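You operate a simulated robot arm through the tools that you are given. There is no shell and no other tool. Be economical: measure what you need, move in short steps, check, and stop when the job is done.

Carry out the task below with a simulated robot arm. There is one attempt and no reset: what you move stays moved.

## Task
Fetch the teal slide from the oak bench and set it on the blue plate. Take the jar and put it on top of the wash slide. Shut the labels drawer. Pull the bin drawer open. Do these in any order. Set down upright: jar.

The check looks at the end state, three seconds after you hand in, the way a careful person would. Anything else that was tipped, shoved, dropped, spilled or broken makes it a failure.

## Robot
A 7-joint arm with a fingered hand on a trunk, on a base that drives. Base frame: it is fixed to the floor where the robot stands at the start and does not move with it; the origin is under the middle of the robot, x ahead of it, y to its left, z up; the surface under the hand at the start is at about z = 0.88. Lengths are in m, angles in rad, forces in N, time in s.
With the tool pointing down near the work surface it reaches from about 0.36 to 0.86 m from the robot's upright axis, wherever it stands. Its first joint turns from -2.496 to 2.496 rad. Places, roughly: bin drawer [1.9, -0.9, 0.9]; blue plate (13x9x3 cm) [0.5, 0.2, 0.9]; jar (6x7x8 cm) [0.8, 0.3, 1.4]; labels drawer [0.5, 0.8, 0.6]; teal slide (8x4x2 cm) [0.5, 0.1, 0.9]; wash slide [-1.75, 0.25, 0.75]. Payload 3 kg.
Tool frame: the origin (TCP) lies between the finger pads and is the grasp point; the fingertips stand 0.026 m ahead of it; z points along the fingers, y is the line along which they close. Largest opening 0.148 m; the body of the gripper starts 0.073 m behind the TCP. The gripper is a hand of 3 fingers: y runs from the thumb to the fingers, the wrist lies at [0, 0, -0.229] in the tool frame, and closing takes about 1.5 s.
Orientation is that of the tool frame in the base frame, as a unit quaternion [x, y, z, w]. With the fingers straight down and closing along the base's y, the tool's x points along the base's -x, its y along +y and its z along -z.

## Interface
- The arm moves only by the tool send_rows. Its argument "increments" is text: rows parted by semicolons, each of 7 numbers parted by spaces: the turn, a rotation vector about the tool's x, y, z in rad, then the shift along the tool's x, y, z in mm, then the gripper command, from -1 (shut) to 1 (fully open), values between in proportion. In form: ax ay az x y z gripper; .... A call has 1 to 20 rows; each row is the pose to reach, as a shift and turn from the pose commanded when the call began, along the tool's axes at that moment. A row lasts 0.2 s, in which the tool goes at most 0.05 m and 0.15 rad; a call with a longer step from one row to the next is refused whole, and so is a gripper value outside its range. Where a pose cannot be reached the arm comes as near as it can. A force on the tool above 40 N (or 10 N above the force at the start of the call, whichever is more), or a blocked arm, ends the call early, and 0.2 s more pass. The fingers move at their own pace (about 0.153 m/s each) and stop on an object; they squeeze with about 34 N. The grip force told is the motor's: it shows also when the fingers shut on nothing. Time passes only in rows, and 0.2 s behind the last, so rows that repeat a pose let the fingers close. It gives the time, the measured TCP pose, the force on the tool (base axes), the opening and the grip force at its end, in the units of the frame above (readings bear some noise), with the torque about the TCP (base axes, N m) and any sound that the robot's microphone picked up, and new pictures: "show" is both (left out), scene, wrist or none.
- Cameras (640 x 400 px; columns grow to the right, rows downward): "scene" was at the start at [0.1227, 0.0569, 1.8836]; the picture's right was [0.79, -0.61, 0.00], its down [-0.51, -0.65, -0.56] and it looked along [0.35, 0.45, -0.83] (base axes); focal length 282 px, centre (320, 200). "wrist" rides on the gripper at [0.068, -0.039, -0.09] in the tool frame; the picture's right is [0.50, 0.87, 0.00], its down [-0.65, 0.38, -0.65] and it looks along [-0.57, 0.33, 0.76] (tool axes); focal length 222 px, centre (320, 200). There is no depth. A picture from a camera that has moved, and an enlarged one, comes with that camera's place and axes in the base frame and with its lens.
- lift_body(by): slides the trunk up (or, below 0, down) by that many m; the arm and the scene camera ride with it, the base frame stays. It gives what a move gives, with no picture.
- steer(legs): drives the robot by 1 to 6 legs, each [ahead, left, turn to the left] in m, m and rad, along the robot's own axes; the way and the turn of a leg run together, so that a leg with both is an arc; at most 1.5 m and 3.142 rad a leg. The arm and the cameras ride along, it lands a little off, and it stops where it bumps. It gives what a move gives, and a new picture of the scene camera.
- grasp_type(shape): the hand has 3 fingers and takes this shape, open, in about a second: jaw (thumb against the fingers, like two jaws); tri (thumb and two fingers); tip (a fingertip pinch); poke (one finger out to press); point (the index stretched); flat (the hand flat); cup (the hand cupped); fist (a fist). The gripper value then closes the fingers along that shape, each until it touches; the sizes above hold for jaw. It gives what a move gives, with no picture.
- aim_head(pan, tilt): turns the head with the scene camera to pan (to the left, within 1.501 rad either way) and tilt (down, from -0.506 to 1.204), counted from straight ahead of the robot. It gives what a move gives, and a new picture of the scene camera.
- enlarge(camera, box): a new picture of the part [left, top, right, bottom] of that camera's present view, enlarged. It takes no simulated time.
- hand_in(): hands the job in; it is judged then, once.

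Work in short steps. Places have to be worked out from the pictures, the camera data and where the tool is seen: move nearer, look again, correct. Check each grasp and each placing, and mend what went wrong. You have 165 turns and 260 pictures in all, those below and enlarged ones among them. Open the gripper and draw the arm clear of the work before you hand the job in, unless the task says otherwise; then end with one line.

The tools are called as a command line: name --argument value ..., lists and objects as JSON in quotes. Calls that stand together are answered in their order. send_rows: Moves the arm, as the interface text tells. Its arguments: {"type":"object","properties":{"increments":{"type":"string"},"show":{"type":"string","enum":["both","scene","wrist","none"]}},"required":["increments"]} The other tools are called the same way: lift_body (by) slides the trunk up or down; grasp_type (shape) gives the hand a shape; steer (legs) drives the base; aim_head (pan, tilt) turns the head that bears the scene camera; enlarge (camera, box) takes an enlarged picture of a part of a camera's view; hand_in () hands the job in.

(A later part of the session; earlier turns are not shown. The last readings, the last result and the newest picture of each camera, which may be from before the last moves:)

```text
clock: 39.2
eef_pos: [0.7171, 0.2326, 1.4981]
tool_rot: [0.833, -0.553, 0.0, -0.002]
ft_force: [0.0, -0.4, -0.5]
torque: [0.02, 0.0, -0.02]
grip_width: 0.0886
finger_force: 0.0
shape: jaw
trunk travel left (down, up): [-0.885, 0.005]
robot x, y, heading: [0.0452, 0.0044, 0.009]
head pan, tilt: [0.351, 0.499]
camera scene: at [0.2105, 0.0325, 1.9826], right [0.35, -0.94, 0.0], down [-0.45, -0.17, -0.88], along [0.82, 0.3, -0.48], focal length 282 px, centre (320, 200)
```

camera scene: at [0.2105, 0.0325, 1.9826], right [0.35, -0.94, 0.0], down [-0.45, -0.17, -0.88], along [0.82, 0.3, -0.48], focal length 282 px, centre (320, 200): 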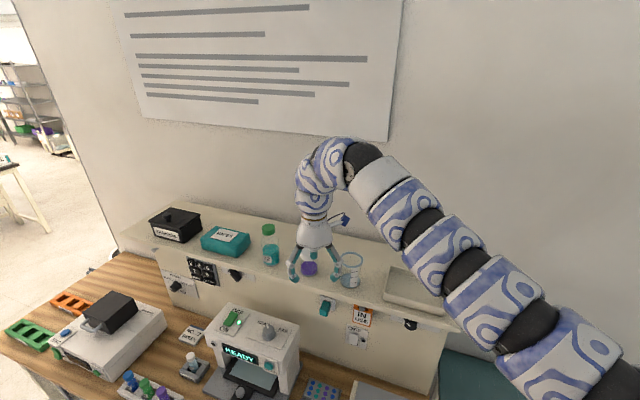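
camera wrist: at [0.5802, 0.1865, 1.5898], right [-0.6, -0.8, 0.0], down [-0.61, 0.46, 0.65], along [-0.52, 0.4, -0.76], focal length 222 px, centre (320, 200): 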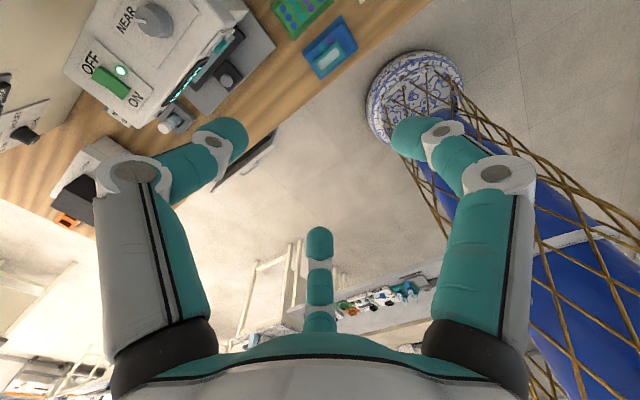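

enlarge --camera "scene" --box '[230, 180, 390, 300]'

enlarge --camera "wrist" --box '[0, 0, 640, 400]'

```text
3.33 times, centred on (310, 240) of scene
camera zoom: at [0.2105, 0.0325, 1.9826], right [0.35, -0.94, 0.0], down [-0.45, -0.17, -0.88], along [0.82, 0.3, -0.48], focal length 941 px, centre (353, 67)
```

zoom: 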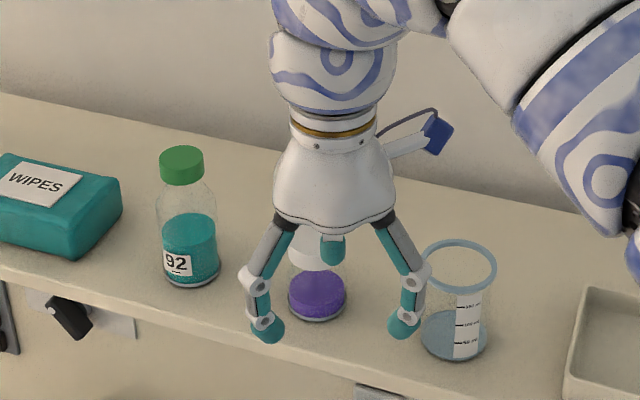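

```text
1.00 times, centred on (320, 200) of wrist (not enlarged: the box is as wide or as high as the picture)
camera zoom: at [0.7779, 0.1859, 1.5888], right [-0.6, -0.8, 0.0], down [-0.61, 0.45, 0.65], along [-0.52, 0.4, -0.76], focal length 222 px, centre (320, 200)
```

zoom: 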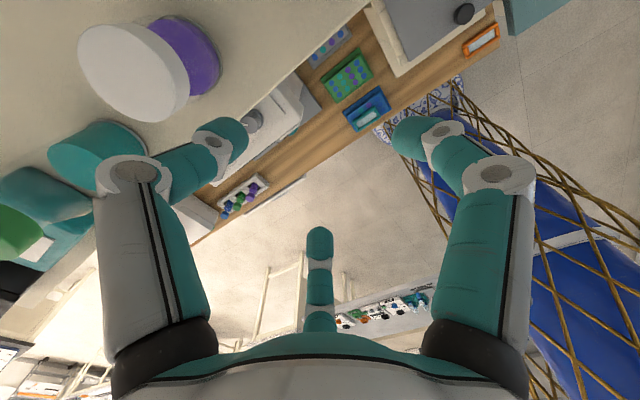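

The jar is at about (0.826, 0.293), top z≈1.44, and the fingertips are above it. I move over it at the present height.

send_rows --increments "0 0 0 -4 -40 0 0.2; 0 0 0 -8 -80 0 0.2; 0 0 0 -13 -115 0 0.2; 0 0 0 -13 -124 0 0.2; 0 0 0 -13 -124 0 0.2"

enlarge --camera "scene" --box '[230, 180, 390, 300]'

```text
clock: 40.4
eef_pos: [0.8268, 0.2918, 1.4972]
tool_rot: [0.833, -0.553, -0.001, -0.002]
ft_force: [0.4, -0.5, -0.4]
torque: [0.05, 0.04, 0.0]
grip_width: 0.0886
finger_force: 0.0
shape: jaw
trunk travel left (down, up): [-0.885, 0.005]
robot x, y, heading: [0.0487, 0.0006, 0.005]
head pan, tilt: [0.351, 0.499]
camera scene: at [0.2119, 0.0294, 1.9826], right [0.35, -0.94, 0.0], down [-0.45, -0.16, -0.88], along [0.82, 0.31, -0.48], focal length 282 px, centre (320, 200)
camera wrist: at [0.8887, 0.2432, 1.5873], right [-0.6, -0.8, -0.01], down [-0.6, 0.45, 0.65], along [-0.52, 0.4, -0.76], focal length 222 px, centre (320, 200)
```

scene: 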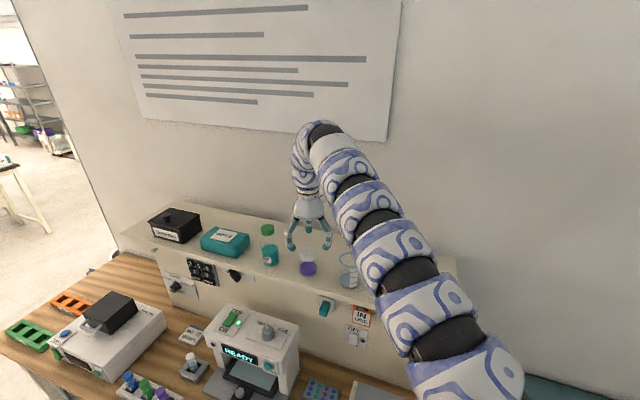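
wrist: 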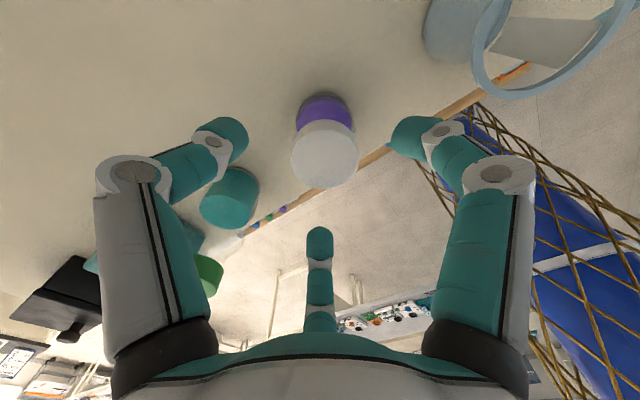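

```text
3.33 times, centred on (310, 240) of scene
camera zoom: at [0.2119, 0.0294, 1.9826], right [0.35, -0.94, 0.0], down [-0.45, -0.16, -0.88], along [0.82, 0.31, -0.48], focal length 941 px, centre (353, 67)
```

zoom: 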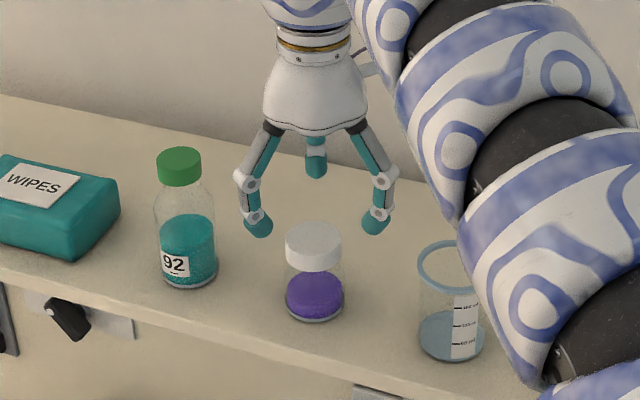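

Jar is centred under the hand within ~5 mm. I descend 85 mm around it with a small correction, watching force.

send_rows --increments "0 0 0 -1 3 25 0.2; 0 0 0 -1 3 50 0.2; 0 0 0 -1 3 70 0.2; 0 0 0 -1 3 85 0.2; 0 0 0 -1 3 85 0.2"

enlarge --camera "scene" --box '[230, 180, 390, 300]'

```text
clock: 41.6
eef_pos: [0.8215, 0.2947, 1.4145]
tool_rot: [0.833, -0.553, 0.0, -0.002]
ft_force: [-0.6, 0.1, -0.1]
torque: [-0.04, 0.0, -0.03]
grip_width: 0.0886
finger_force: 0.0
shape: jaw
trunk travel left (down, up): [-0.885, 0.005]
robot x, y, heading: [0.0433, 0.0007, -0.002]
head pan, tilt: [0.351, 0.499]
camera scene: at [0.2098, 0.0328, 1.9827], right [0.35, -0.94, 0.0], down [-0.45, -0.17, -0.88], along [0.82, 0.3, -0.48], focal length 282 px, centre (320, 200)
camera wrist: at [0.8837, 0.2461, 1.5042], right [-0.6, -0.8, 0.0], down [-0.61, 0.45, 0.65], along [-0.52, 0.4, -0.76], focal length 222 px, centre (320, 200)
```

scene: 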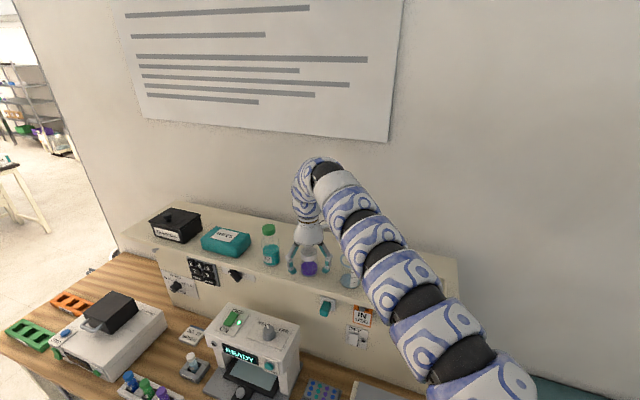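
wrist: 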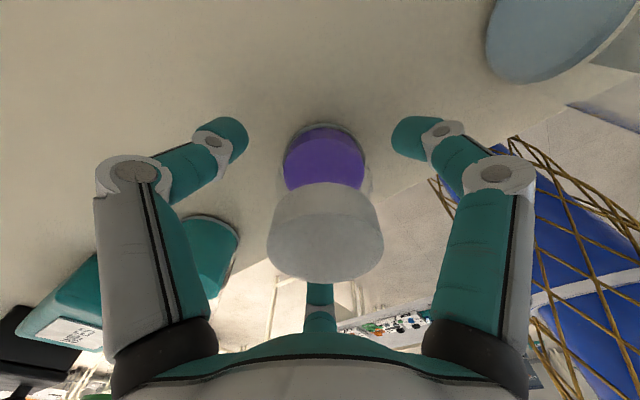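

```text
3.33 times, centred on (310, 240) of scene
camera zoom: at [0.2098, 0.0328, 1.9827], right [0.35, -0.94, 0.0], down [-0.45, -0.17, -0.88], along [0.82, 0.3, -0.48], focal length 941 px, centre (353, 67)
```

zoom: 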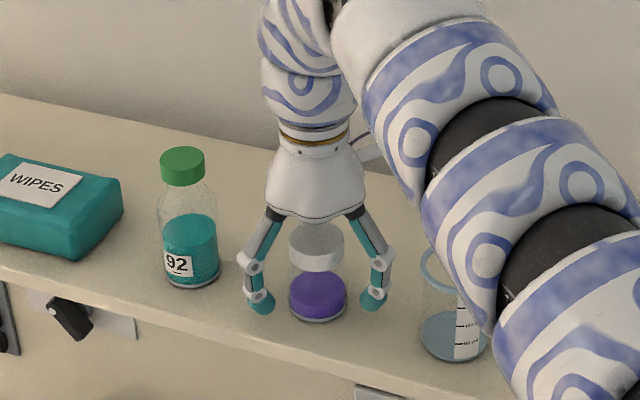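

The fingers surround the jar, no contact. I close on it.

send_rows --increments "0 0 0 0 0 0 -0.2; 0 0 0 0 0 0 -1; 0 0 0 0 0 0 -1; 0 0 0 0 0 0 -1; 0 0 0 0 0 0 -1; 0 0 0 0 0 0 -1; 0 0 0 0 0 0 -1" --show "wrist"

enlarge --camera "scene" --box '[230, 180, 390, 300]'

```text
clock: 43.2
eef_pos: [0.8226, 0.2934, 1.4134]
tool_rot: [0.833, -0.553, 0.001, -0.003]
ft_force: [-0.1, 0.7, -0.4]
torque: [0.0, 0.0, -0.01]
grip_width: 0.0452
finger_force: 34.2
shape: jaw
trunk travel left (down, up): [-0.885, 0.005]
robot x, y, heading: [0.0472, 0.0036, 0.003]
head pan, tilt: [0.351, 0.499]
camera wrist: at [0.8841, 0.2461, 1.5043], right [-0.6, -0.8, 0.0], down [-0.61, 0.45, 0.65], along [-0.52, 0.4, -0.76], focal length 222 px, centre (320, 200)
```

wrist: 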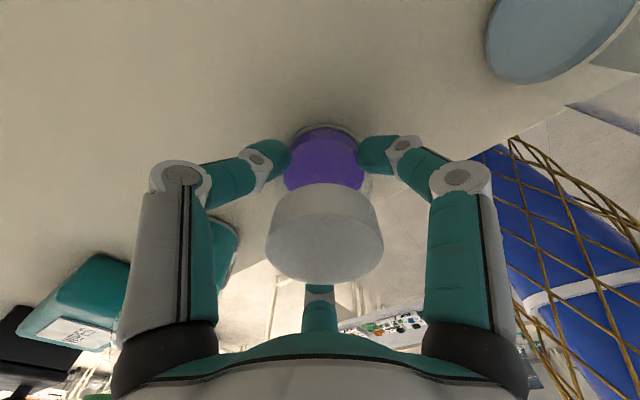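

```text
3.33 times, centred on (310, 240) of scene
camera zoom: at [0.2102, 0.0327, 1.9827], right [0.35, -0.94, 0.0], down [-0.45, -0.17, -0.88], along [0.82, 0.3, -0.48], focal length 941 px, centre (353, 67)
```

zoom: 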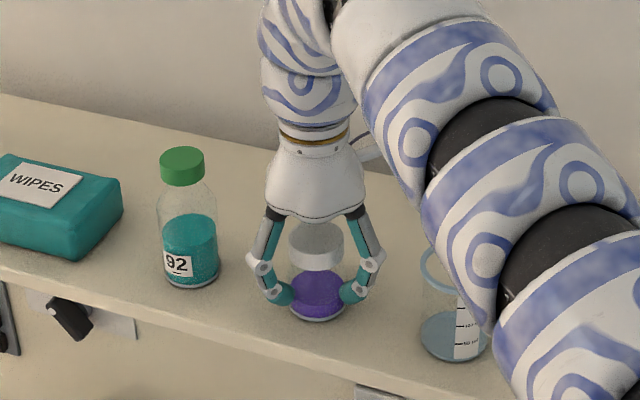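

Grip holds at 34 N. I lift straight up to z≈1.495 and check.

send_rows --increments "0 0 0 0 0 -20 -1; 0 0 0 0 0 -45 -1; 0 0 0 0 0 -70 -1; 0 0 0 0 0 -82 -1; 0 0 0 0 0 -82 -1" --show "wrist"

enlarge --camera "scene" --box '[230, 150, 390, 300]'

```text
clock: 44.4
eef_pos: [0.8226, 0.2938, 1.4955]
tool_rot: [0.833, -0.553, 0.0, -0.003]
ft_force: [-0.1, -0.7, -0.8]
torque: [-0.03, 0.0, -0.01]
grip_width: 0.0449
finger_force: 33.9
shape: jaw
trunk travel left (down, up): [-0.885, 0.005]
robot x, y, heading: [0.0449, -0.0023, 0.006]
head pan, tilt: [0.351, 0.499]
camera wrist: at [0.8842, 0.2459, 1.5861], right [-0.6, -0.8, 0.0], down [-0.61, 0.45, 0.65], along [-0.52, 0.4, -0.76], focal length 222 px, centre (320, 200)
```

wrist: 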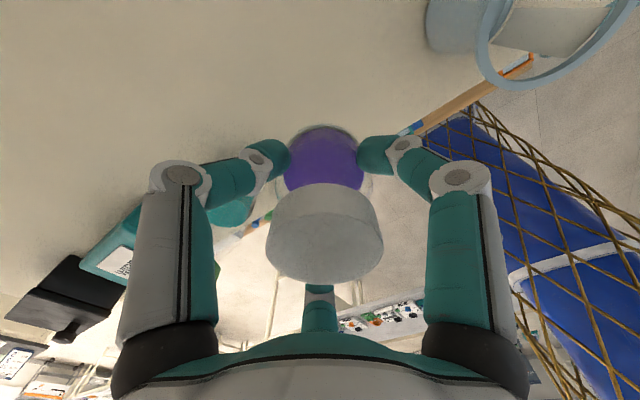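

```text
2.67 times, centred on (310, 225) of scene
camera zoom: at [0.2103, 0.0326, 1.9827], right [0.35, -0.94, 0.0], down [-0.45, -0.17, -0.88], along [0.82, 0.3, -0.48], focal length 753 px, centre (347, 133)
```

zoom: 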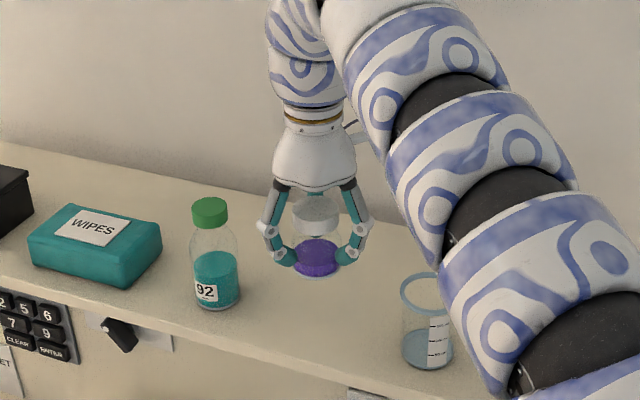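

The jar is lifted upright. I back the robot 0.35 m so the hand leaves the shelf, then look.

steer --legs '[[-0.35, 0, 0]]'

aim_head --pan 1.5 --tilt 0.7

aim_head --pan -1.5 --tilt 0.7

```text
clock: 46.7
eef_pos: [0.4677, 0.2923, 1.4954]
tool_rot: [0.834, -0.552, 0.002, -0.002]
ft_force: [0.1, 0.5, -1.6]
torque: [-0.06, 0.01, -0.03]
grip_width: 0.0449
finger_force: 34.3
shape: jaw
trunk travel left (down, up): [-0.885, 0.005]
robot x, y, heading: [-0.31, -0.0021, 0.007]
head pan, tilt: [0.351, 0.499]
camera scene: at [-0.1448, 0.0314, 1.9828], right [0.35, -0.94, 0.0], down [-0.45, -0.17, -0.88], along [0.82, 0.31, -0.48], focal length 282 px, centre (320, 200)
```

scene: 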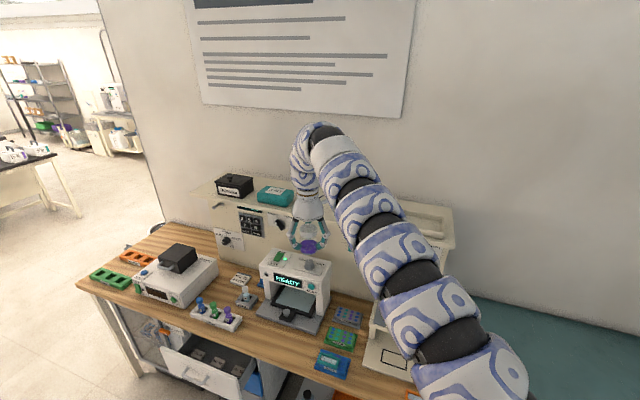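

```text
clock: 48.0
eef_pos: [0.4681, 0.2926, 1.495]
tool_rot: [0.834, -0.552, 0.0, -0.002]
ft_force: [0.6, 0.2, -1.0]
torque: [0.01, 0.01, -0.03]
grip_width: 0.0447
finger_force: 33.6
shape: jaw
trunk travel left (down, up): [-0.885, 0.005]
robot x, y, heading: [-0.3095, 0.0021, 0.004]
head pan, tilt: [1.499, 0.7]
camera scene: at [-0.2232, 0.0845, 1.965], right [1.0, -0.07, 0.0], down [-0.04, -0.64, -0.77], along [0.05, 0.76, -0.64], focal length 282 px, centre (320, 200)
```

scene: 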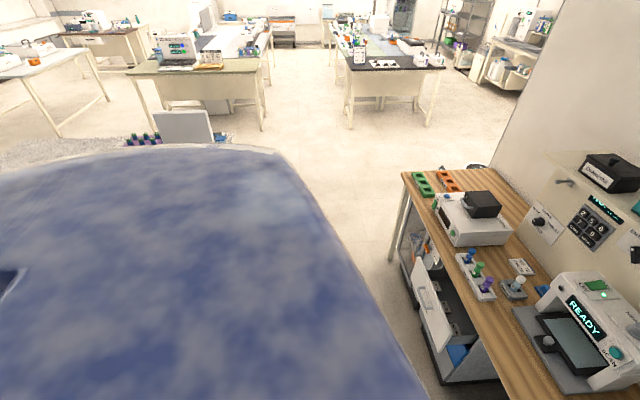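

```text
clock: 50.6
eef_pos: [0.4682, 0.2929, 1.496]
tool_rot: [0.834, -0.552, 0.001, -0.003]
ft_force: [1.2, 0.1, -0.6]
torque: [0.02, 0.01, -0.01]
grip_width: 0.0449
finger_force: 33.9
shape: jaw
trunk travel left (down, up): [-0.885, 0.005]
robot x, y, heading: [-0.3113, -0.0008, 0.002]
head pan, tilt: [-1.499, 0.7]
camera scene: at [-0.2222, -0.085, 1.965], right [-1.0, -0.08, 0.0], down [-0.05, 0.64, -0.76], along [0.06, -0.76, -0.64], focal length 282 px, centre (320, 200)
```

scene: 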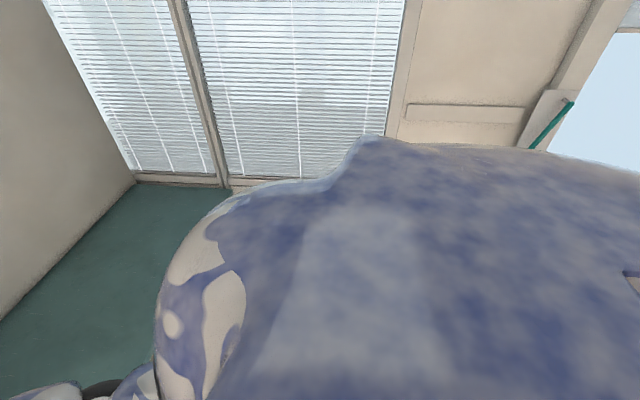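

The body hides what is behind. Carrying the jar high, I turn left in two steps and look toward the back of the room.

steer --legs '[[0, 0, 1.57]]'

aim_head --pan 1.2 --tilt 0.6

```text
clock: 54.9
eef_pos: [-0.6156, 0.77, 1.4961]
tool_rot: [0.978, 0.207, -0.001, -0.001]
ft_force: [0.5, -0.3, -1.3]
torque: [-0.04, -0.01, 0.0]
grip_width: 0.0447
finger_force: 33.8
shape: jaw
trunk travel left (down, up): [-0.885, 0.005]
robot x, y, heading: [-0.312, 0.0022, 1.591]
head pan, tilt: [-1.499, 0.7]
camera scene: at [-0.2264, 0.0874, 1.965], right [0.09, -1.0, 0.0], down [-0.64, -0.06, -0.77], along [0.76, 0.07, -0.64], focal length 282 px, centre (320, 200)
```

scene: 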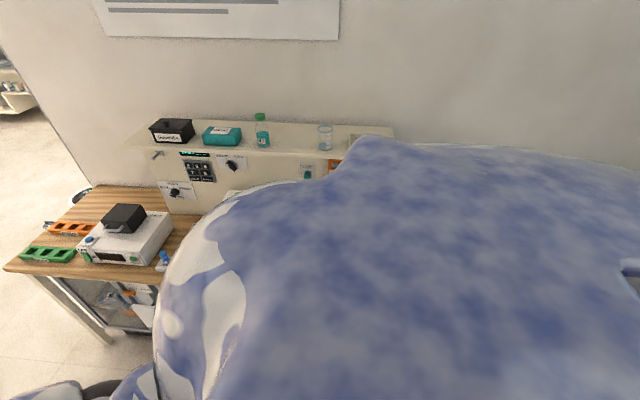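

```text
clock: 57.3
eef_pos: [-0.6139, 0.7704, 1.4947]
tool_rot: [0.978, 0.207, -0.001, -0.001]
ft_force: [0.2, 0.0, -1.1]
torque: [0.0, -0.03, 0.03]
grip_width: 0.0447
finger_force: 34.0
shape: jaw
trunk travel left (down, up): [-0.885, 0.005]
robot x, y, heading: [-0.3098, -0.0011, 1.593]
head pan, tilt: [1.201, 0.6]
camera scene: at [-0.3938, 0.11, 1.9736], right [0.34, 0.94, 0.0], down [0.53, -0.19, -0.83], along [-0.78, 0.28, -0.57], focal length 282 px, centre (320, 200)
```

scene: 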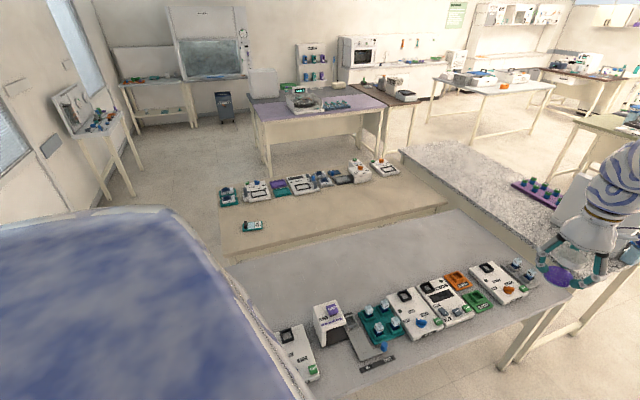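

A bench with instruments lies behind. I enlarge the region where the wash slide should be.

enlarge --camera "scene" --box '[200, 150, 420, 290]'

enlarge --camera "scene" --box '[250, 250, 560, 400]'

```text
2.86 times, centred on (310, 220) of scene
camera zoom: at [-0.3938, 0.11, 1.9736], right [0.34, 0.94, 0.0], down [0.53, -0.19, -0.83], along [-0.78, 0.28, -0.57], focal length 806 px, centre (349, 143)
```

zoom: 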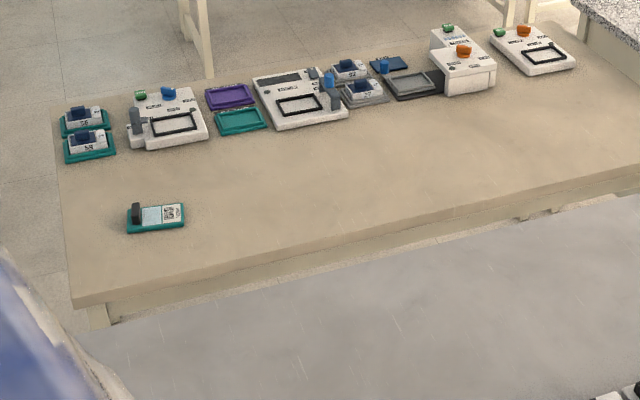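

```text
2.06 times, centred on (405, 325) of scene
camera zoom: at [-0.3938, 0.11, 1.9736], right [0.34, 0.94, 0.0], down [0.53, -0.19, -0.83], along [-0.78, 0.28, -0.57], focal length 583 px, centre (144, -58)
```

zoom: 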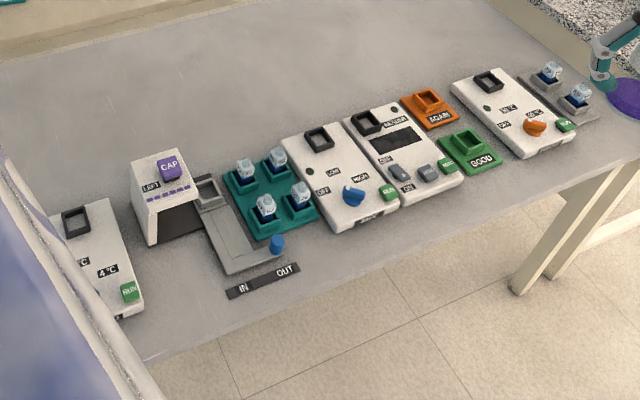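

The likely wash slide is the teal-framed piece with a dark post on the tan bench, around (-1.9, 0.2). I back toward the window aisle to get around the bench ends, then look left.

steer --legs '[[-0.5, 0, 0]]'

aim_head --pan 1.3 --tilt 0.75

```text
clock: 60.2
eef_pos: [-0.6017, 0.2726, 1.4957]
tool_rot: [0.979, 0.206, -0.002, -0.003]
ft_force: [-0.8, 0.1, -0.8]
torque: [0.01, 0.03, -0.01]
grip_width: 0.0445
finger_force: 33.2
shape: jaw
trunk travel left (down, up): [-0.885, 0.005]
robot x, y, heading: [-0.2939, -0.4967, 1.579]
head pan, tilt: [1.201, 0.6]
camera scene: at [-0.3842, -0.3892, 1.9737], right [0.35, 0.94, 0.0], down [0.53, -0.2, -0.83], along [-0.77, 0.29, -0.56], focal length 282 px, centre (320, 200)
```

scene: 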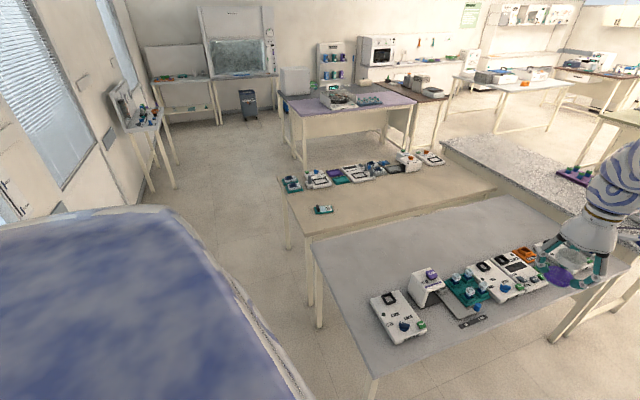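

```text
clock: 60.9
eef_pos: [-0.602, 0.2741, 1.4955]
tool_rot: [0.979, 0.205, -0.001, -0.002]
ft_force: [-0.2, 0.2, -1.3]
torque: [0.0, 0.02, -0.06]
grip_width: 0.0448
finger_force: 33.9
shape: jaw
trunk travel left (down, up): [-0.885, 0.005]
robot x, y, heading: [-0.2981, -0.4975, 1.589]
head pan, tilt: [1.3, 0.75]
camera scene: at [-0.3816, -0.3976, 1.9607], right [0.25, 0.97, 0.0], down [0.66, -0.17, -0.73], along [-0.71, 0.18, -0.68], focal length 282 px, centre (320, 200)
```

scene: 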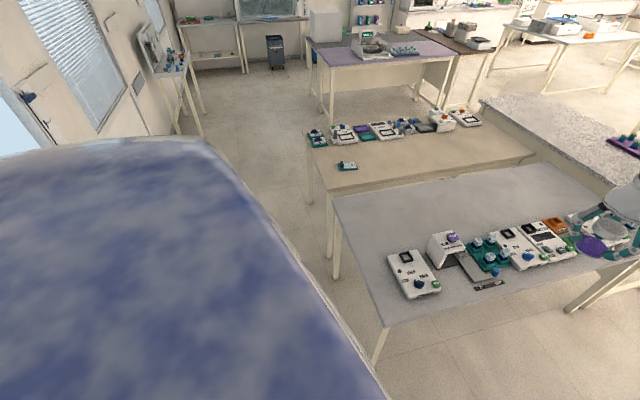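

Triangulating both views gives the wash-slide candidate at about (-1.84, 0.176, 0.82); bench ends are at y≈-0.05. I strafe left 1.5 m along the aisle with the jar held high.

steer --legs '[[0, 0.75, 0], [0, 0.75, 0]]'

aim_head --pan 0.1 --tilt 1.0

```text
clock: 68.6
eef_pos: [-2.0799, 0.2466, 1.4958]
tool_rot: [0.979, 0.202, -0.001, -0.002]
ft_force: [-0.2, -0.3, -0.7]
torque: [0.01, -0.02, 0.05]
grip_width: 0.0446
finger_force: 33.8
shape: jaw
trunk travel left (down, up): [-0.885, 0.005]
robot x, y, heading: [-1.7843, -0.5283, 1.58]
head pan, tilt: [1.3, 0.75]
camera scene: at [-1.8638, -0.4252, 1.9607], right [0.26, 0.97, 0.0], down [0.66, -0.18, -0.73], along [-0.71, 0.19, -0.68], focal length 282 px, centre (320, 200)
```

scene: 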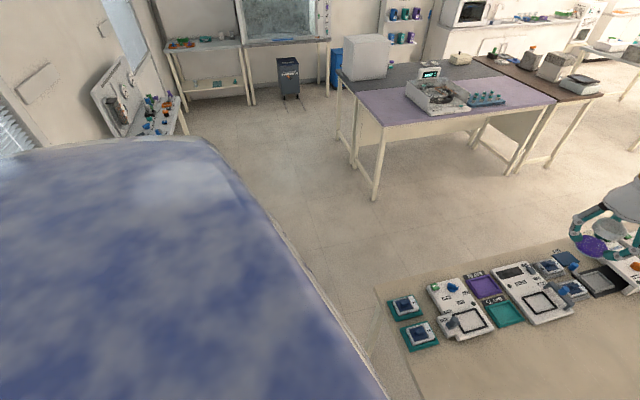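

```text
clock: 70.0
eef_pos: [-2.0795, 0.2476, 1.4962]
tool_rot: [0.979, 0.202, -0.001, -0.002]
ft_force: [0.3, 0.6, -0.9]
torque: [-0.01, -0.01, -0.01]
grip_width: 0.0446
finger_force: 34.1
shape: jaw
trunk travel left (down, up): [-0.885, 0.005]
robot x, y, heading: [-1.7799, -0.523, 1.579]
head pan, tilt: [0.099, 1.0]
camera scene: at [-1.7908, -0.3773, 1.9416], right [0.99, 0.11, 0.0], down [0.09, -0.84, -0.54], along [-0.06, 0.54, -0.84], focal length 282 px, centre (320, 200)
```

scene: 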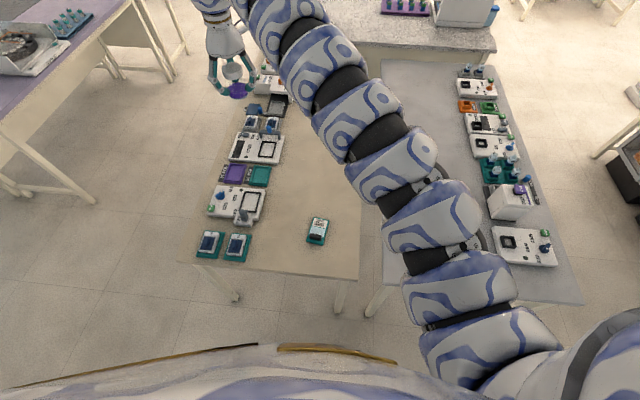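

enlarge --camera "scene" --box '[270, 190, 370, 260]'

enlarge --camera "scene" --box '[180, 80, 300, 270]'

```text
5.71 times, centred on (320, 225) of scene
camera zoom: at [-1.7908, -0.3773, 1.9416], right [0.99, 0.11, 0.0], down [0.09, -0.84, -0.54], along [-0.06, 0.54, -0.84], focal length 1613 px, centre (320, 57)
```

zoom: 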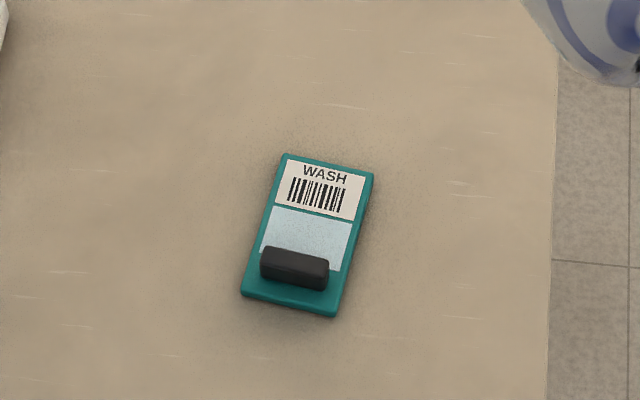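

```text
2.11 times, centred on (240, 175) of scene
camera zoom: at [-1.7908, -0.3773, 1.9416], right [0.99, 0.11, 0.0], down [0.09, -0.84, -0.54], along [-0.06, 0.54, -0.84], focal length 594 px, centre (488, 253)
```

zoom: 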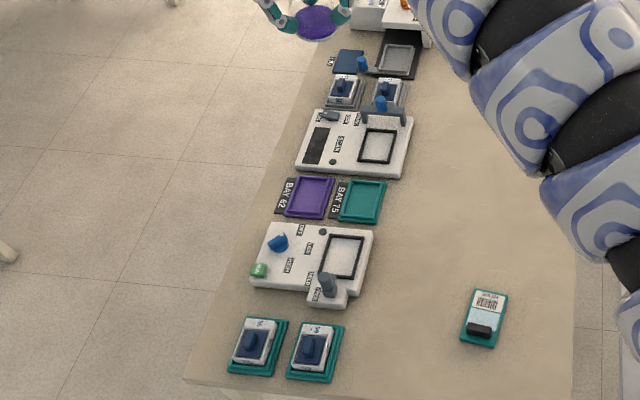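

It reads "WASH": teal slide with a black handle on its near end; the flat part's centre is near (-1.859, 0.198). I move the jar above it at height, turning the hand 34° so no finger sits over the handle.

send_rows --increments "0 0 0.1 30 22 0 -1; 0 0 0.2 61 43 0 -1; 0 0 0.3 92 65 0 -1; 0 0 0.4 123 87 0 -1; 0 0 0.5 154 109 0 -1; 0 0 0.59 184 130 0 -1; 0 0 0.59 184 130 0 -1; 0 0 0.59 184 130 30 -1; 0 0 0.59 184 130 70 -1; 0 0 0.59 184 130 120 -1; 0 0 0.59 184 130 170 -1; 0 0 0.59 184 130 220 -1; 0 0 0.59 184 130 270 -1; 0 0 0.59 184 130 320 -1; 0 0 0.59 184 130 350 -1; 0 0 0.59 184 130 350 -1"

```text
clock: 73.4
eef_pos: [-1.8611, 0.2353, 1.4893]
tool_rot: [0.996, -0.092, -0.002, 0.0]
ft_force: [0.5, -0.6, -0.6]
torque: [-0.03, -0.02, -0.01]
grip_width: 0.0445
finger_force: 33.6
shape: jaw
out of reach, approached as far as the arm can: row 5, 6, 7, 8, 9, 10, 11, 12, 13, 14, 15, 16
trunk travel left (down, up): [-0.885, 0.005]
robot x, y, heading: [-1.7845, -0.5298, 1.582]
head pan, tilt: [0.099, 1.0]
camera scene: at [-1.7903, -0.3771, 1.9416], right [0.99, 0.11, 0.0], down [0.09, -0.84, -0.54], along [-0.06, 0.54, -0.84], focal length 282 px, centre (320, 200)
camera wrist: at [-1.7881, 0.2607, 1.5794], right [0.33, -0.94, 0.0], down [-0.71, -0.25, 0.66], along [-0.62, -0.22, -0.76], focal length 222 px, centre (320, 200)
```

scene: 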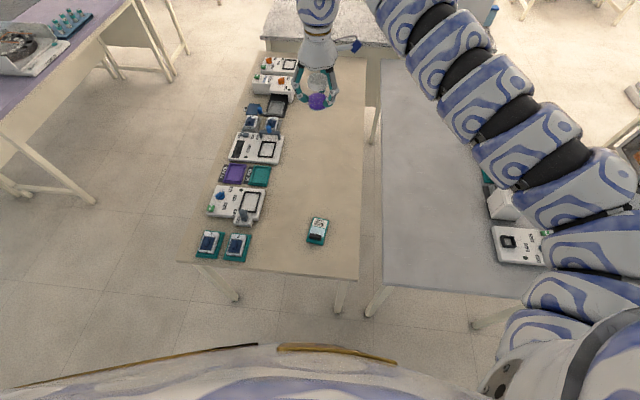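
wrist: 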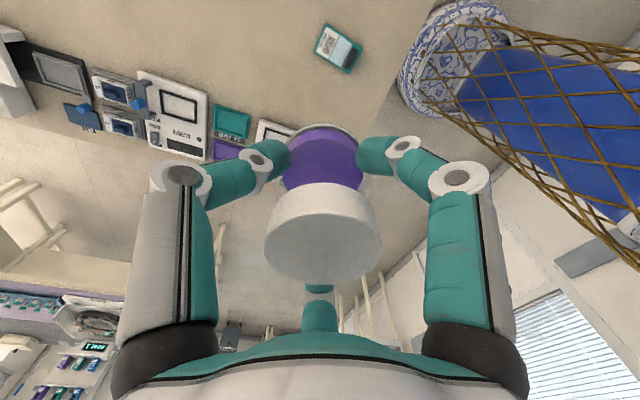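

The reach at intermediate heights fails at this radius. I back the base 0.1 m so the arm works further out, then descend.

steer --legs '[[-0.1, 0, 0]]'

send_rows --increments "0 0 0 0 -20 0 -1; 0 0 0 0 -40 0 -1; 0 0 0 0 -65 0 -1; 0 0 0 0 -65 40 -1; 0 0 0 0 -65 80 -1; 0 0 0 0 -65 120 -1; 0 0 0 0 -65 160 -1; 0 0 0 0 -65 200 -1; 0 0 0 0 -65 240 -1; 0 0 0 0 -65 280 -1; 0 0 0 0 -65 320 -1; 0 0 0 0 -65 350 -1; 0 0 0 0 -65 350 -1"

```text
clock: 74.5
eef_pos: [-1.8616, 0.1315, 1.489]
tool_rot: [0.996, -0.091, -0.002, -0.002]
ft_force: [-0.2, 0.1, -1.1]
torque: [0.08, -0.01, -0.02]
grip_width: 0.0446
finger_force: 33.9
shape: jaw
trunk travel left (down, up): [-0.885, 0.005]
robot x, y, heading: [-1.7785, -0.6269, 1.578]
head pan, tilt: [0.099, 1.0]
camera scene: at [-1.7894, -0.4819, 1.9417], right [0.99, 0.11, 0.0], down [0.09, -0.84, -0.54], along [-0.06, 0.54, -0.84], focal length 282 px, centre (320, 200)
```

scene: 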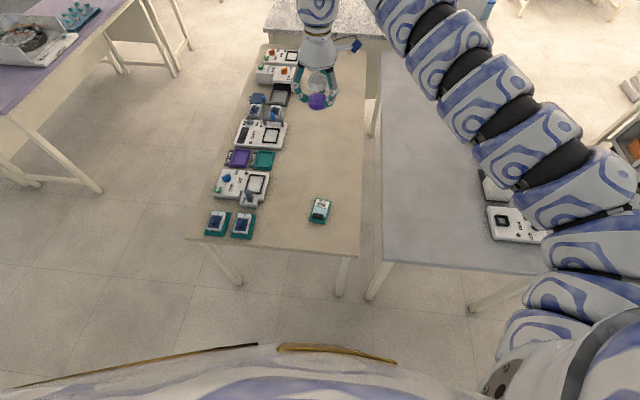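

```text
clock: 77.3
eef_pos: [-1.851, 0.1955, 1.1411]
tool_rot: [0.996, -0.092, -0.001, -0.001]
ft_force: [-0.1, 1.0, 0.0]
torque: [0.04, -0.03, -0.02]
grip_width: 0.0444
finger_force: 34.6
shape: jaw
trunk travel left (down, up): [-0.885, 0.005]
robot x, y, heading: [-1.7801, -0.6312, 1.577]
head pan, tilt: [0.099, 1.0]
camera scene: at [-1.7894, -0.4804, 1.9416], right [0.99, 0.11, 0.0], down [0.09, -0.84, -0.54], along [-0.06, 0.54, -0.84], focal length 282 px, centre (320, 200)
camera wrist: at [-1.7778, 0.221, 1.2315], right [0.33, -0.94, 0.0], down [-0.71, -0.25, 0.66], along [-0.62, -0.22, -0.76], focal length 222 px, centre (320, 200)
```

scene: 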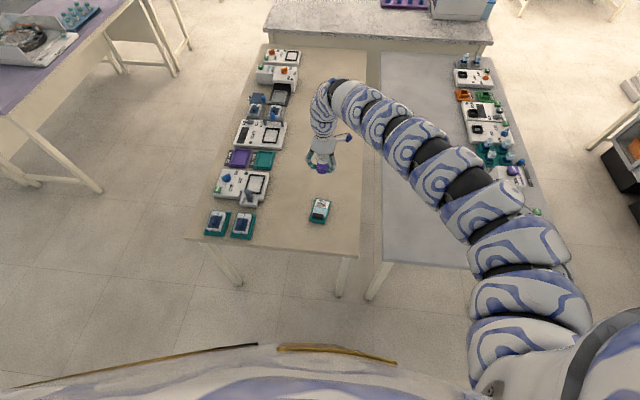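
wrist: 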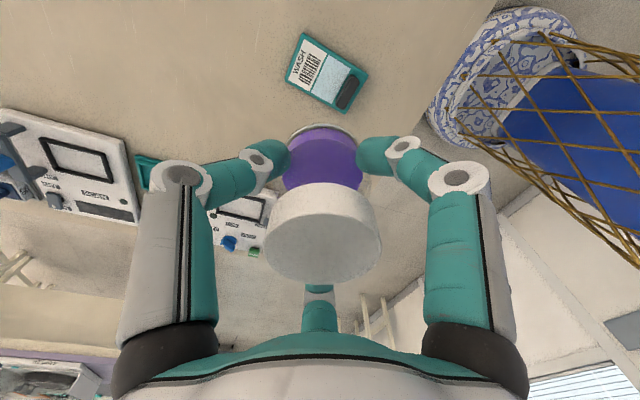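

The wrist view puts the slide's flat centre at (-1.851, 0.196), exactly under the TCP. I descend to z≈0.95 and re-check.

send_rows --increments "0 0 0 0 0 40 -1; 0 0 0 0 0 80 -1; 0 0 0 0 0 120 -1; 0 0 0 0 0 160 -1; 0 0 0 0 0 185 -1; 0 0 0 0 0 185 -1"

enlarge --camera "scene" --box '[270, 130, 380, 230]'

```text
clock: 78.8
eef_pos: [-1.8482, 0.1919, 0.9663]
tool_rot: [0.996, -0.092, -0.002, -0.002]
ft_force: [0.8, -0.4, -1.2]
torque: [-0.01, 0.07, 0.0]
grip_width: 0.0442
finger_force: 33.4
shape: jaw
out of reach, approached as far as the arm can: row 5, 6
trunk travel left (down, up): [-0.885, 0.005]
robot x, y, heading: [-1.7791, -0.6283, 1.584]
head pan, tilt: [0.099, 1.0]
camera scene: at [-1.7871, -0.4792, 1.9415], right [0.99, 0.11, 0.0], down [0.09, -0.84, -0.54], along [-0.06, 0.54, -0.84], focal length 282 px, centre (320, 200)
camera wrist: at [-1.7751, 0.2181, 1.0562], right [0.33, -0.94, 0.0], down [-0.71, -0.25, 0.66], along [-0.62, -0.22, -0.75], focal length 222 px, centre (320, 200)
```

scene: 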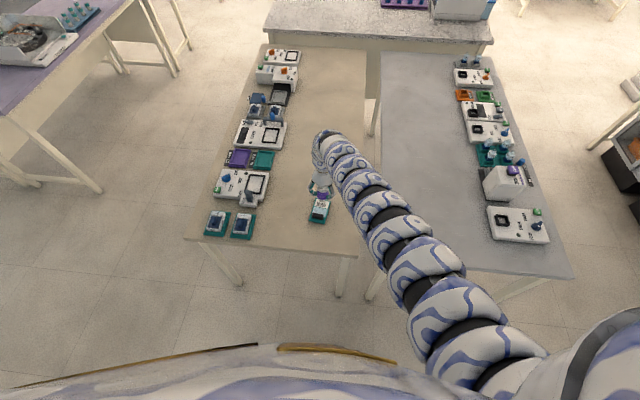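
wrist: 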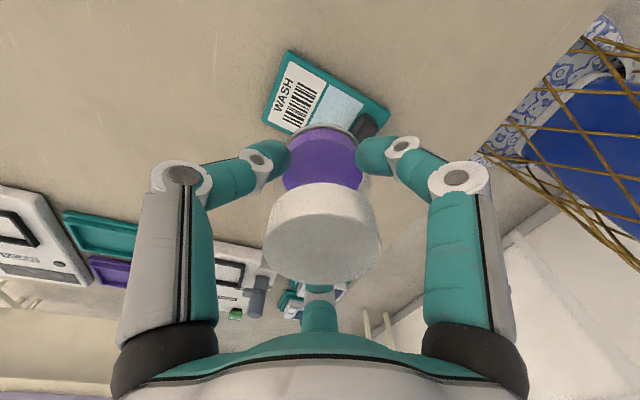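

```text
4.00 times, centred on (325, 180) of scene
camera zoom: at [-1.7871, -0.4792, 1.9415], right [0.99, 0.11, 0.0], down [0.09, -0.84, -0.54], along [-0.06, 0.54, -0.84], focal length 1129 px, centre (300, 280)
```

zoom: 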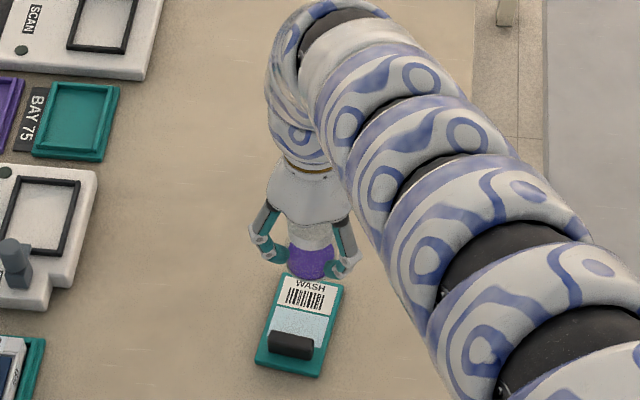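

The arm is at its lower limit here, so I lower the trunk 5 cm, then shift the jar 8 mm in +y.

lift_body --by -0.05

send_rows --increments "0 0 0 0 -8 0 -1; 0 0 0 0 -8 0 -1; 0 0 0 0 -8 0 -1" --show "wrist"

enlarge --camera "scene" --box '[270, 130, 380, 230]'

```text
clock: 79.7
eef_pos: [-1.8499, 0.1922, 0.9166]
tool_rot: [0.996, -0.091, -0.002, -0.002]
ft_force: [0.5, -0.3, -1.9]
torque: [-0.02, -0.01, -0.03]
grip_width: 0.0441
finger_force: 34.1
shape: jaw
trunk travel left (down, up): [-0.835, 0.055]
robot x, y, heading: [-1.78, -0.6293, 1.583]
head pan, tilt: [0.099, 1.0]
```

```text
clock: 80.5
eef_pos: [-1.847, 0.1944, 0.9202]
tool_rot: [0.996, -0.091, -0.002, -0.001]
ft_force: [0.3, -0.9, -0.3]
torque: [0.01, 0.0, 0.01]
grip_width: 0.0444
finger_force: 34.1
shape: jaw
out of reach, approached as far as the arm can: row 1, 2, 3
trunk travel left (down, up): [-0.835, 0.055]
robot x, y, heading: [-1.7823, -0.6318, 1.584]
head pan, tilt: [0.099, 1.0]
camera wrist: at [-1.7732, 0.2206, 1.0092], right [0.33, -0.94, 0.0], down [-0.71, -0.25, 0.66], along [-0.62, -0.22, -0.76], focal length 222 px, centre (320, 200)
```

wrist: 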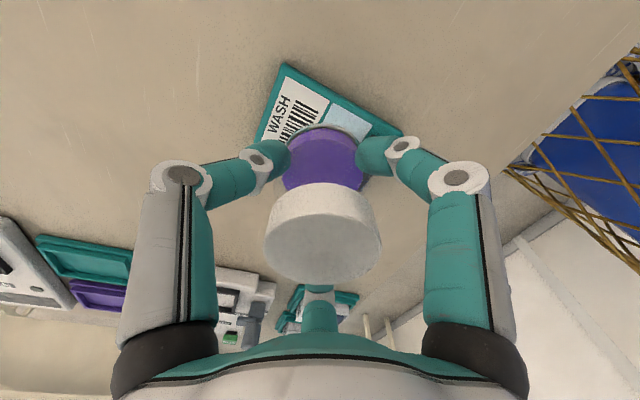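

```text
4.00 times, centred on (325, 180) of scene
camera zoom: at [-1.7896, -0.4801, 1.8916], right [0.99, 0.11, 0.0], down [0.09, -0.84, -0.54], along [-0.06, 0.54, -0.84], focal length 1129 px, centre (300, 280)
```

zoom: 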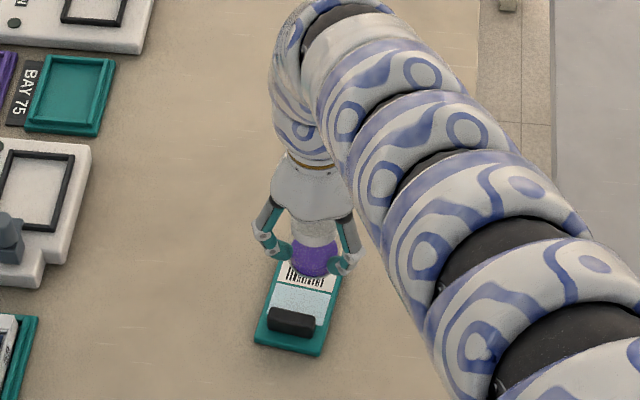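

I'm at the arm's outer limit; I drive 5 cm forward and let the arm compensate, which gives room to lower.

steer --legs '[[0.05, 0, 0]]'

send_rows --increments "0 0 0 0 20 0 -1; 0 0 0 0 42 0 -1; 0 0 0 0 42 0 -1; 0 0 0 0 42 0 -1" --show "wrist"

```text
clock: 81.4
eef_pos: [-1.8489, 0.2461, 0.9164]
tool_rot: [0.996, -0.092, -0.001, 0.0]
ft_force: [-0.1, 0.4, -1.7]
torque: [-0.02, -0.01, 0.04]
grip_width: 0.044
finger_force: 33.6
shape: jaw
trunk travel left (down, up): [-0.835, 0.055]
robot x, y, heading: [-1.7803, -0.5796, 1.582]
head pan, tilt: [0.099, 1.0]
camera scene: at [-1.7902, -0.4271, 1.8913], right [0.99, 0.11, 0.0], down [0.09, -0.84, -0.54], along [-0.06, 0.54, -0.84], focal length 282 px, centre (320, 200)
```

scene: 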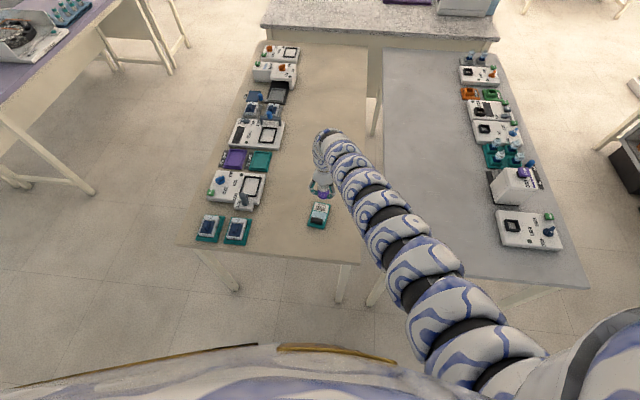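

```text
clock: 82.4
eef_pos: [-1.8538, 0.205, 0.9184]
tool_rot: [0.996, -0.092, -0.001, -0.001]
ft_force: [0.9, 0.6, -0.6]
torque: [0.02, 0.0, 0.01]
grip_width: 0.044
finger_force: 34.7
shape: jaw
trunk travel left (down, up): [-0.835, 0.055]
robot x, y, heading: [-1.78, -0.5804, 1.583]
head pan, tilt: [0.099, 1.0]
camera wrist: at [-1.7803, 0.2299, 1.0097], right [0.33, -0.94, 0.0], down [-0.71, -0.25, 0.66], along [-0.62, -0.22, -0.76], focal length 222 px, centre (320, 200)
```

wrist: 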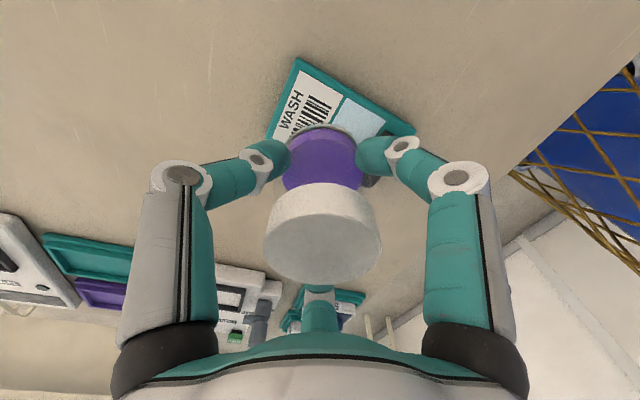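

Slide flat centre computes to (-1.847, 0.204); TCP at (-1.854, 0.205). I shift 6 mm in x and lower gently toward contact.

send_rows --increments "0 0 0 3 0 0 -1; 0 0 0 6 0 5 -1; 0 0 0 6 0 12 -1; 0 0 0 6 0 18 -1; 0 0 0 6 0 21 -1; 0 0 0 6 0 21 -1" --show "wrist"

enlarge --camera "scene" --box '[280, 150, 380, 240]'

```text
clock: 83.8
eef_pos: [-1.8514, 0.2027, 0.8996]
tool_rot: [0.996, -0.091, -0.002, -0.001]
ft_force: [0.8, -0.4, -1.5]
torque: [-0.04, 0.01, -0.01]
grip_width: 0.044
finger_force: 33.9
shape: jaw
trunk travel left (down, up): [-0.835, 0.055]
robot x, y, heading: [-1.7804, -0.5809, 1.584]
head pan, tilt: [0.099, 1.0]
camera wrist: at [-1.7771, 0.2283, 0.9883], right [0.33, -0.94, 0.0], down [-0.71, -0.25, 0.66], along [-0.62, -0.22, -0.76], focal length 222 px, centre (320, 200)
```

wrist: 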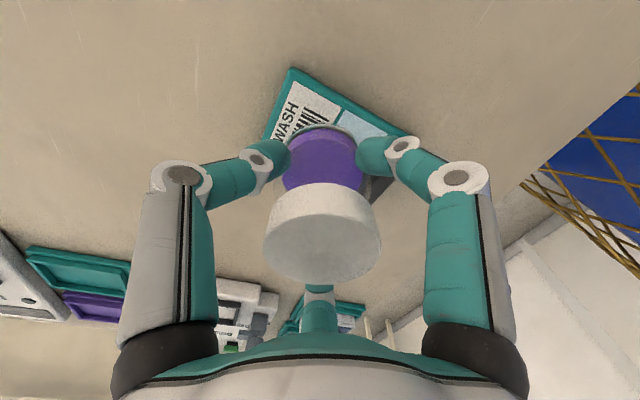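

```text
4.44 times, centred on (330, 195) of scene
camera zoom: at [-1.7903, -0.43, 1.8916], right [0.99, 0.11, 0.0], down [0.09, -0.84, -0.54], along [-0.06, 0.54, -0.84], focal length 1254 px, centre (276, 222)
```

zoom: 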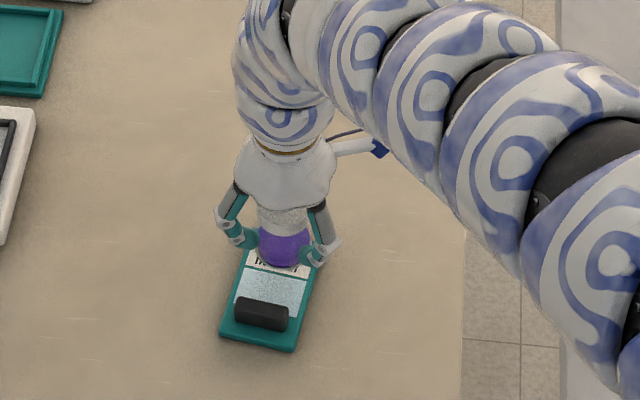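

Comparing both cameras shows the slide top is really at z≈0.80, flat centre about (-1.854, 0.200) — the TCP is on it. I lower 35 mm more, then slowly.

send_rows --increments "0 0 0 -1 1 10 -1; 0 0 0 -3 2 20 -1; 0 0 0 -3 2 30 -1; 0 0 0 -3 2 35 -1; 0 0 0 -3 2 35 -1" --show "wrist"

enlarge --camera "scene" --box '[280, 150, 380, 240]'

```text
clock: 85.0
eef_pos: [-1.8529, 0.2013, 0.8627]
tool_rot: [0.996, -0.09, -0.001, 0.0]
ft_force: [-0.6, 0.1, -0.2]
torque: [0.04, 0.01, 0.0]
grip_width: 0.044
finger_force: 33.9
shape: jaw
trunk travel left (down, up): [-0.835, 0.055]
robot x, y, heading: [-1.7798, -0.5781, 1.58]
head pan, tilt: [0.099, 1.0]
camera wrist: at [-1.78, 0.2268, 0.9529], right [0.33, -0.94, 0.0], down [-0.71, -0.26, 0.66], along [-0.62, -0.22, -0.76], focal length 222 px, centre (320, 200)
```

wrist: 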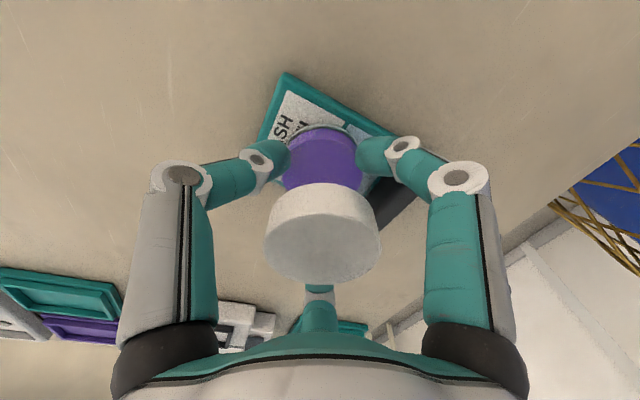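

```text
4.44 times, centred on (330, 195) of scene
camera zoom: at [-1.7902, -0.4301, 1.8916], right [0.99, 0.11, 0.0], down [0.09, -0.84, -0.54], along [-0.06, 0.54, -0.84], focal length 1254 px, centre (276, 222)
```

zoom: 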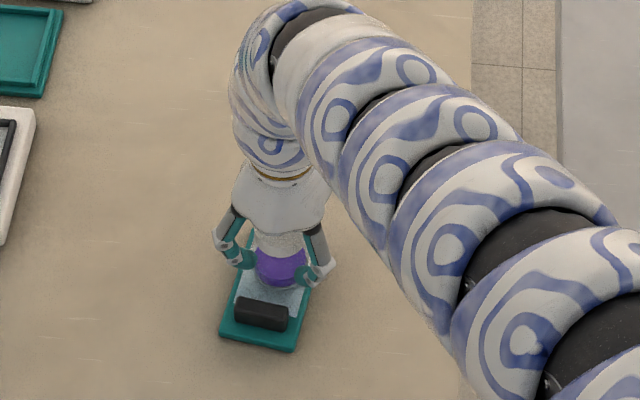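

Jar is centred between the WASH end and the handle. I lower slowly till contact.

send_rows --increments "0 0 0 0 -2 3 -1; 0 0 0 0 -2 5 -1; 0 0 0 0 -2 7 -1; 0 0 0 0 -2 8 -1; 0 0 0 0 -2 8 -1" --show "none"

```text
clock: 86.2
eef_pos: [-1.8531, 0.2046, 0.8553]
tool_rot: [0.996, -0.091, -0.001, -0.001]
ft_force: [-0.8, -0.2, -0.4]
torque: [0.03, -0.01, 0.01]
grip_width: 0.0442
finger_force: 33.9
shape: jaw
trunk travel left (down, up): [-0.835, 0.055]
robot x, y, heading: [-1.7811, -0.5837, 1.581]
head pan, tilt: [0.099, 1.0]
```

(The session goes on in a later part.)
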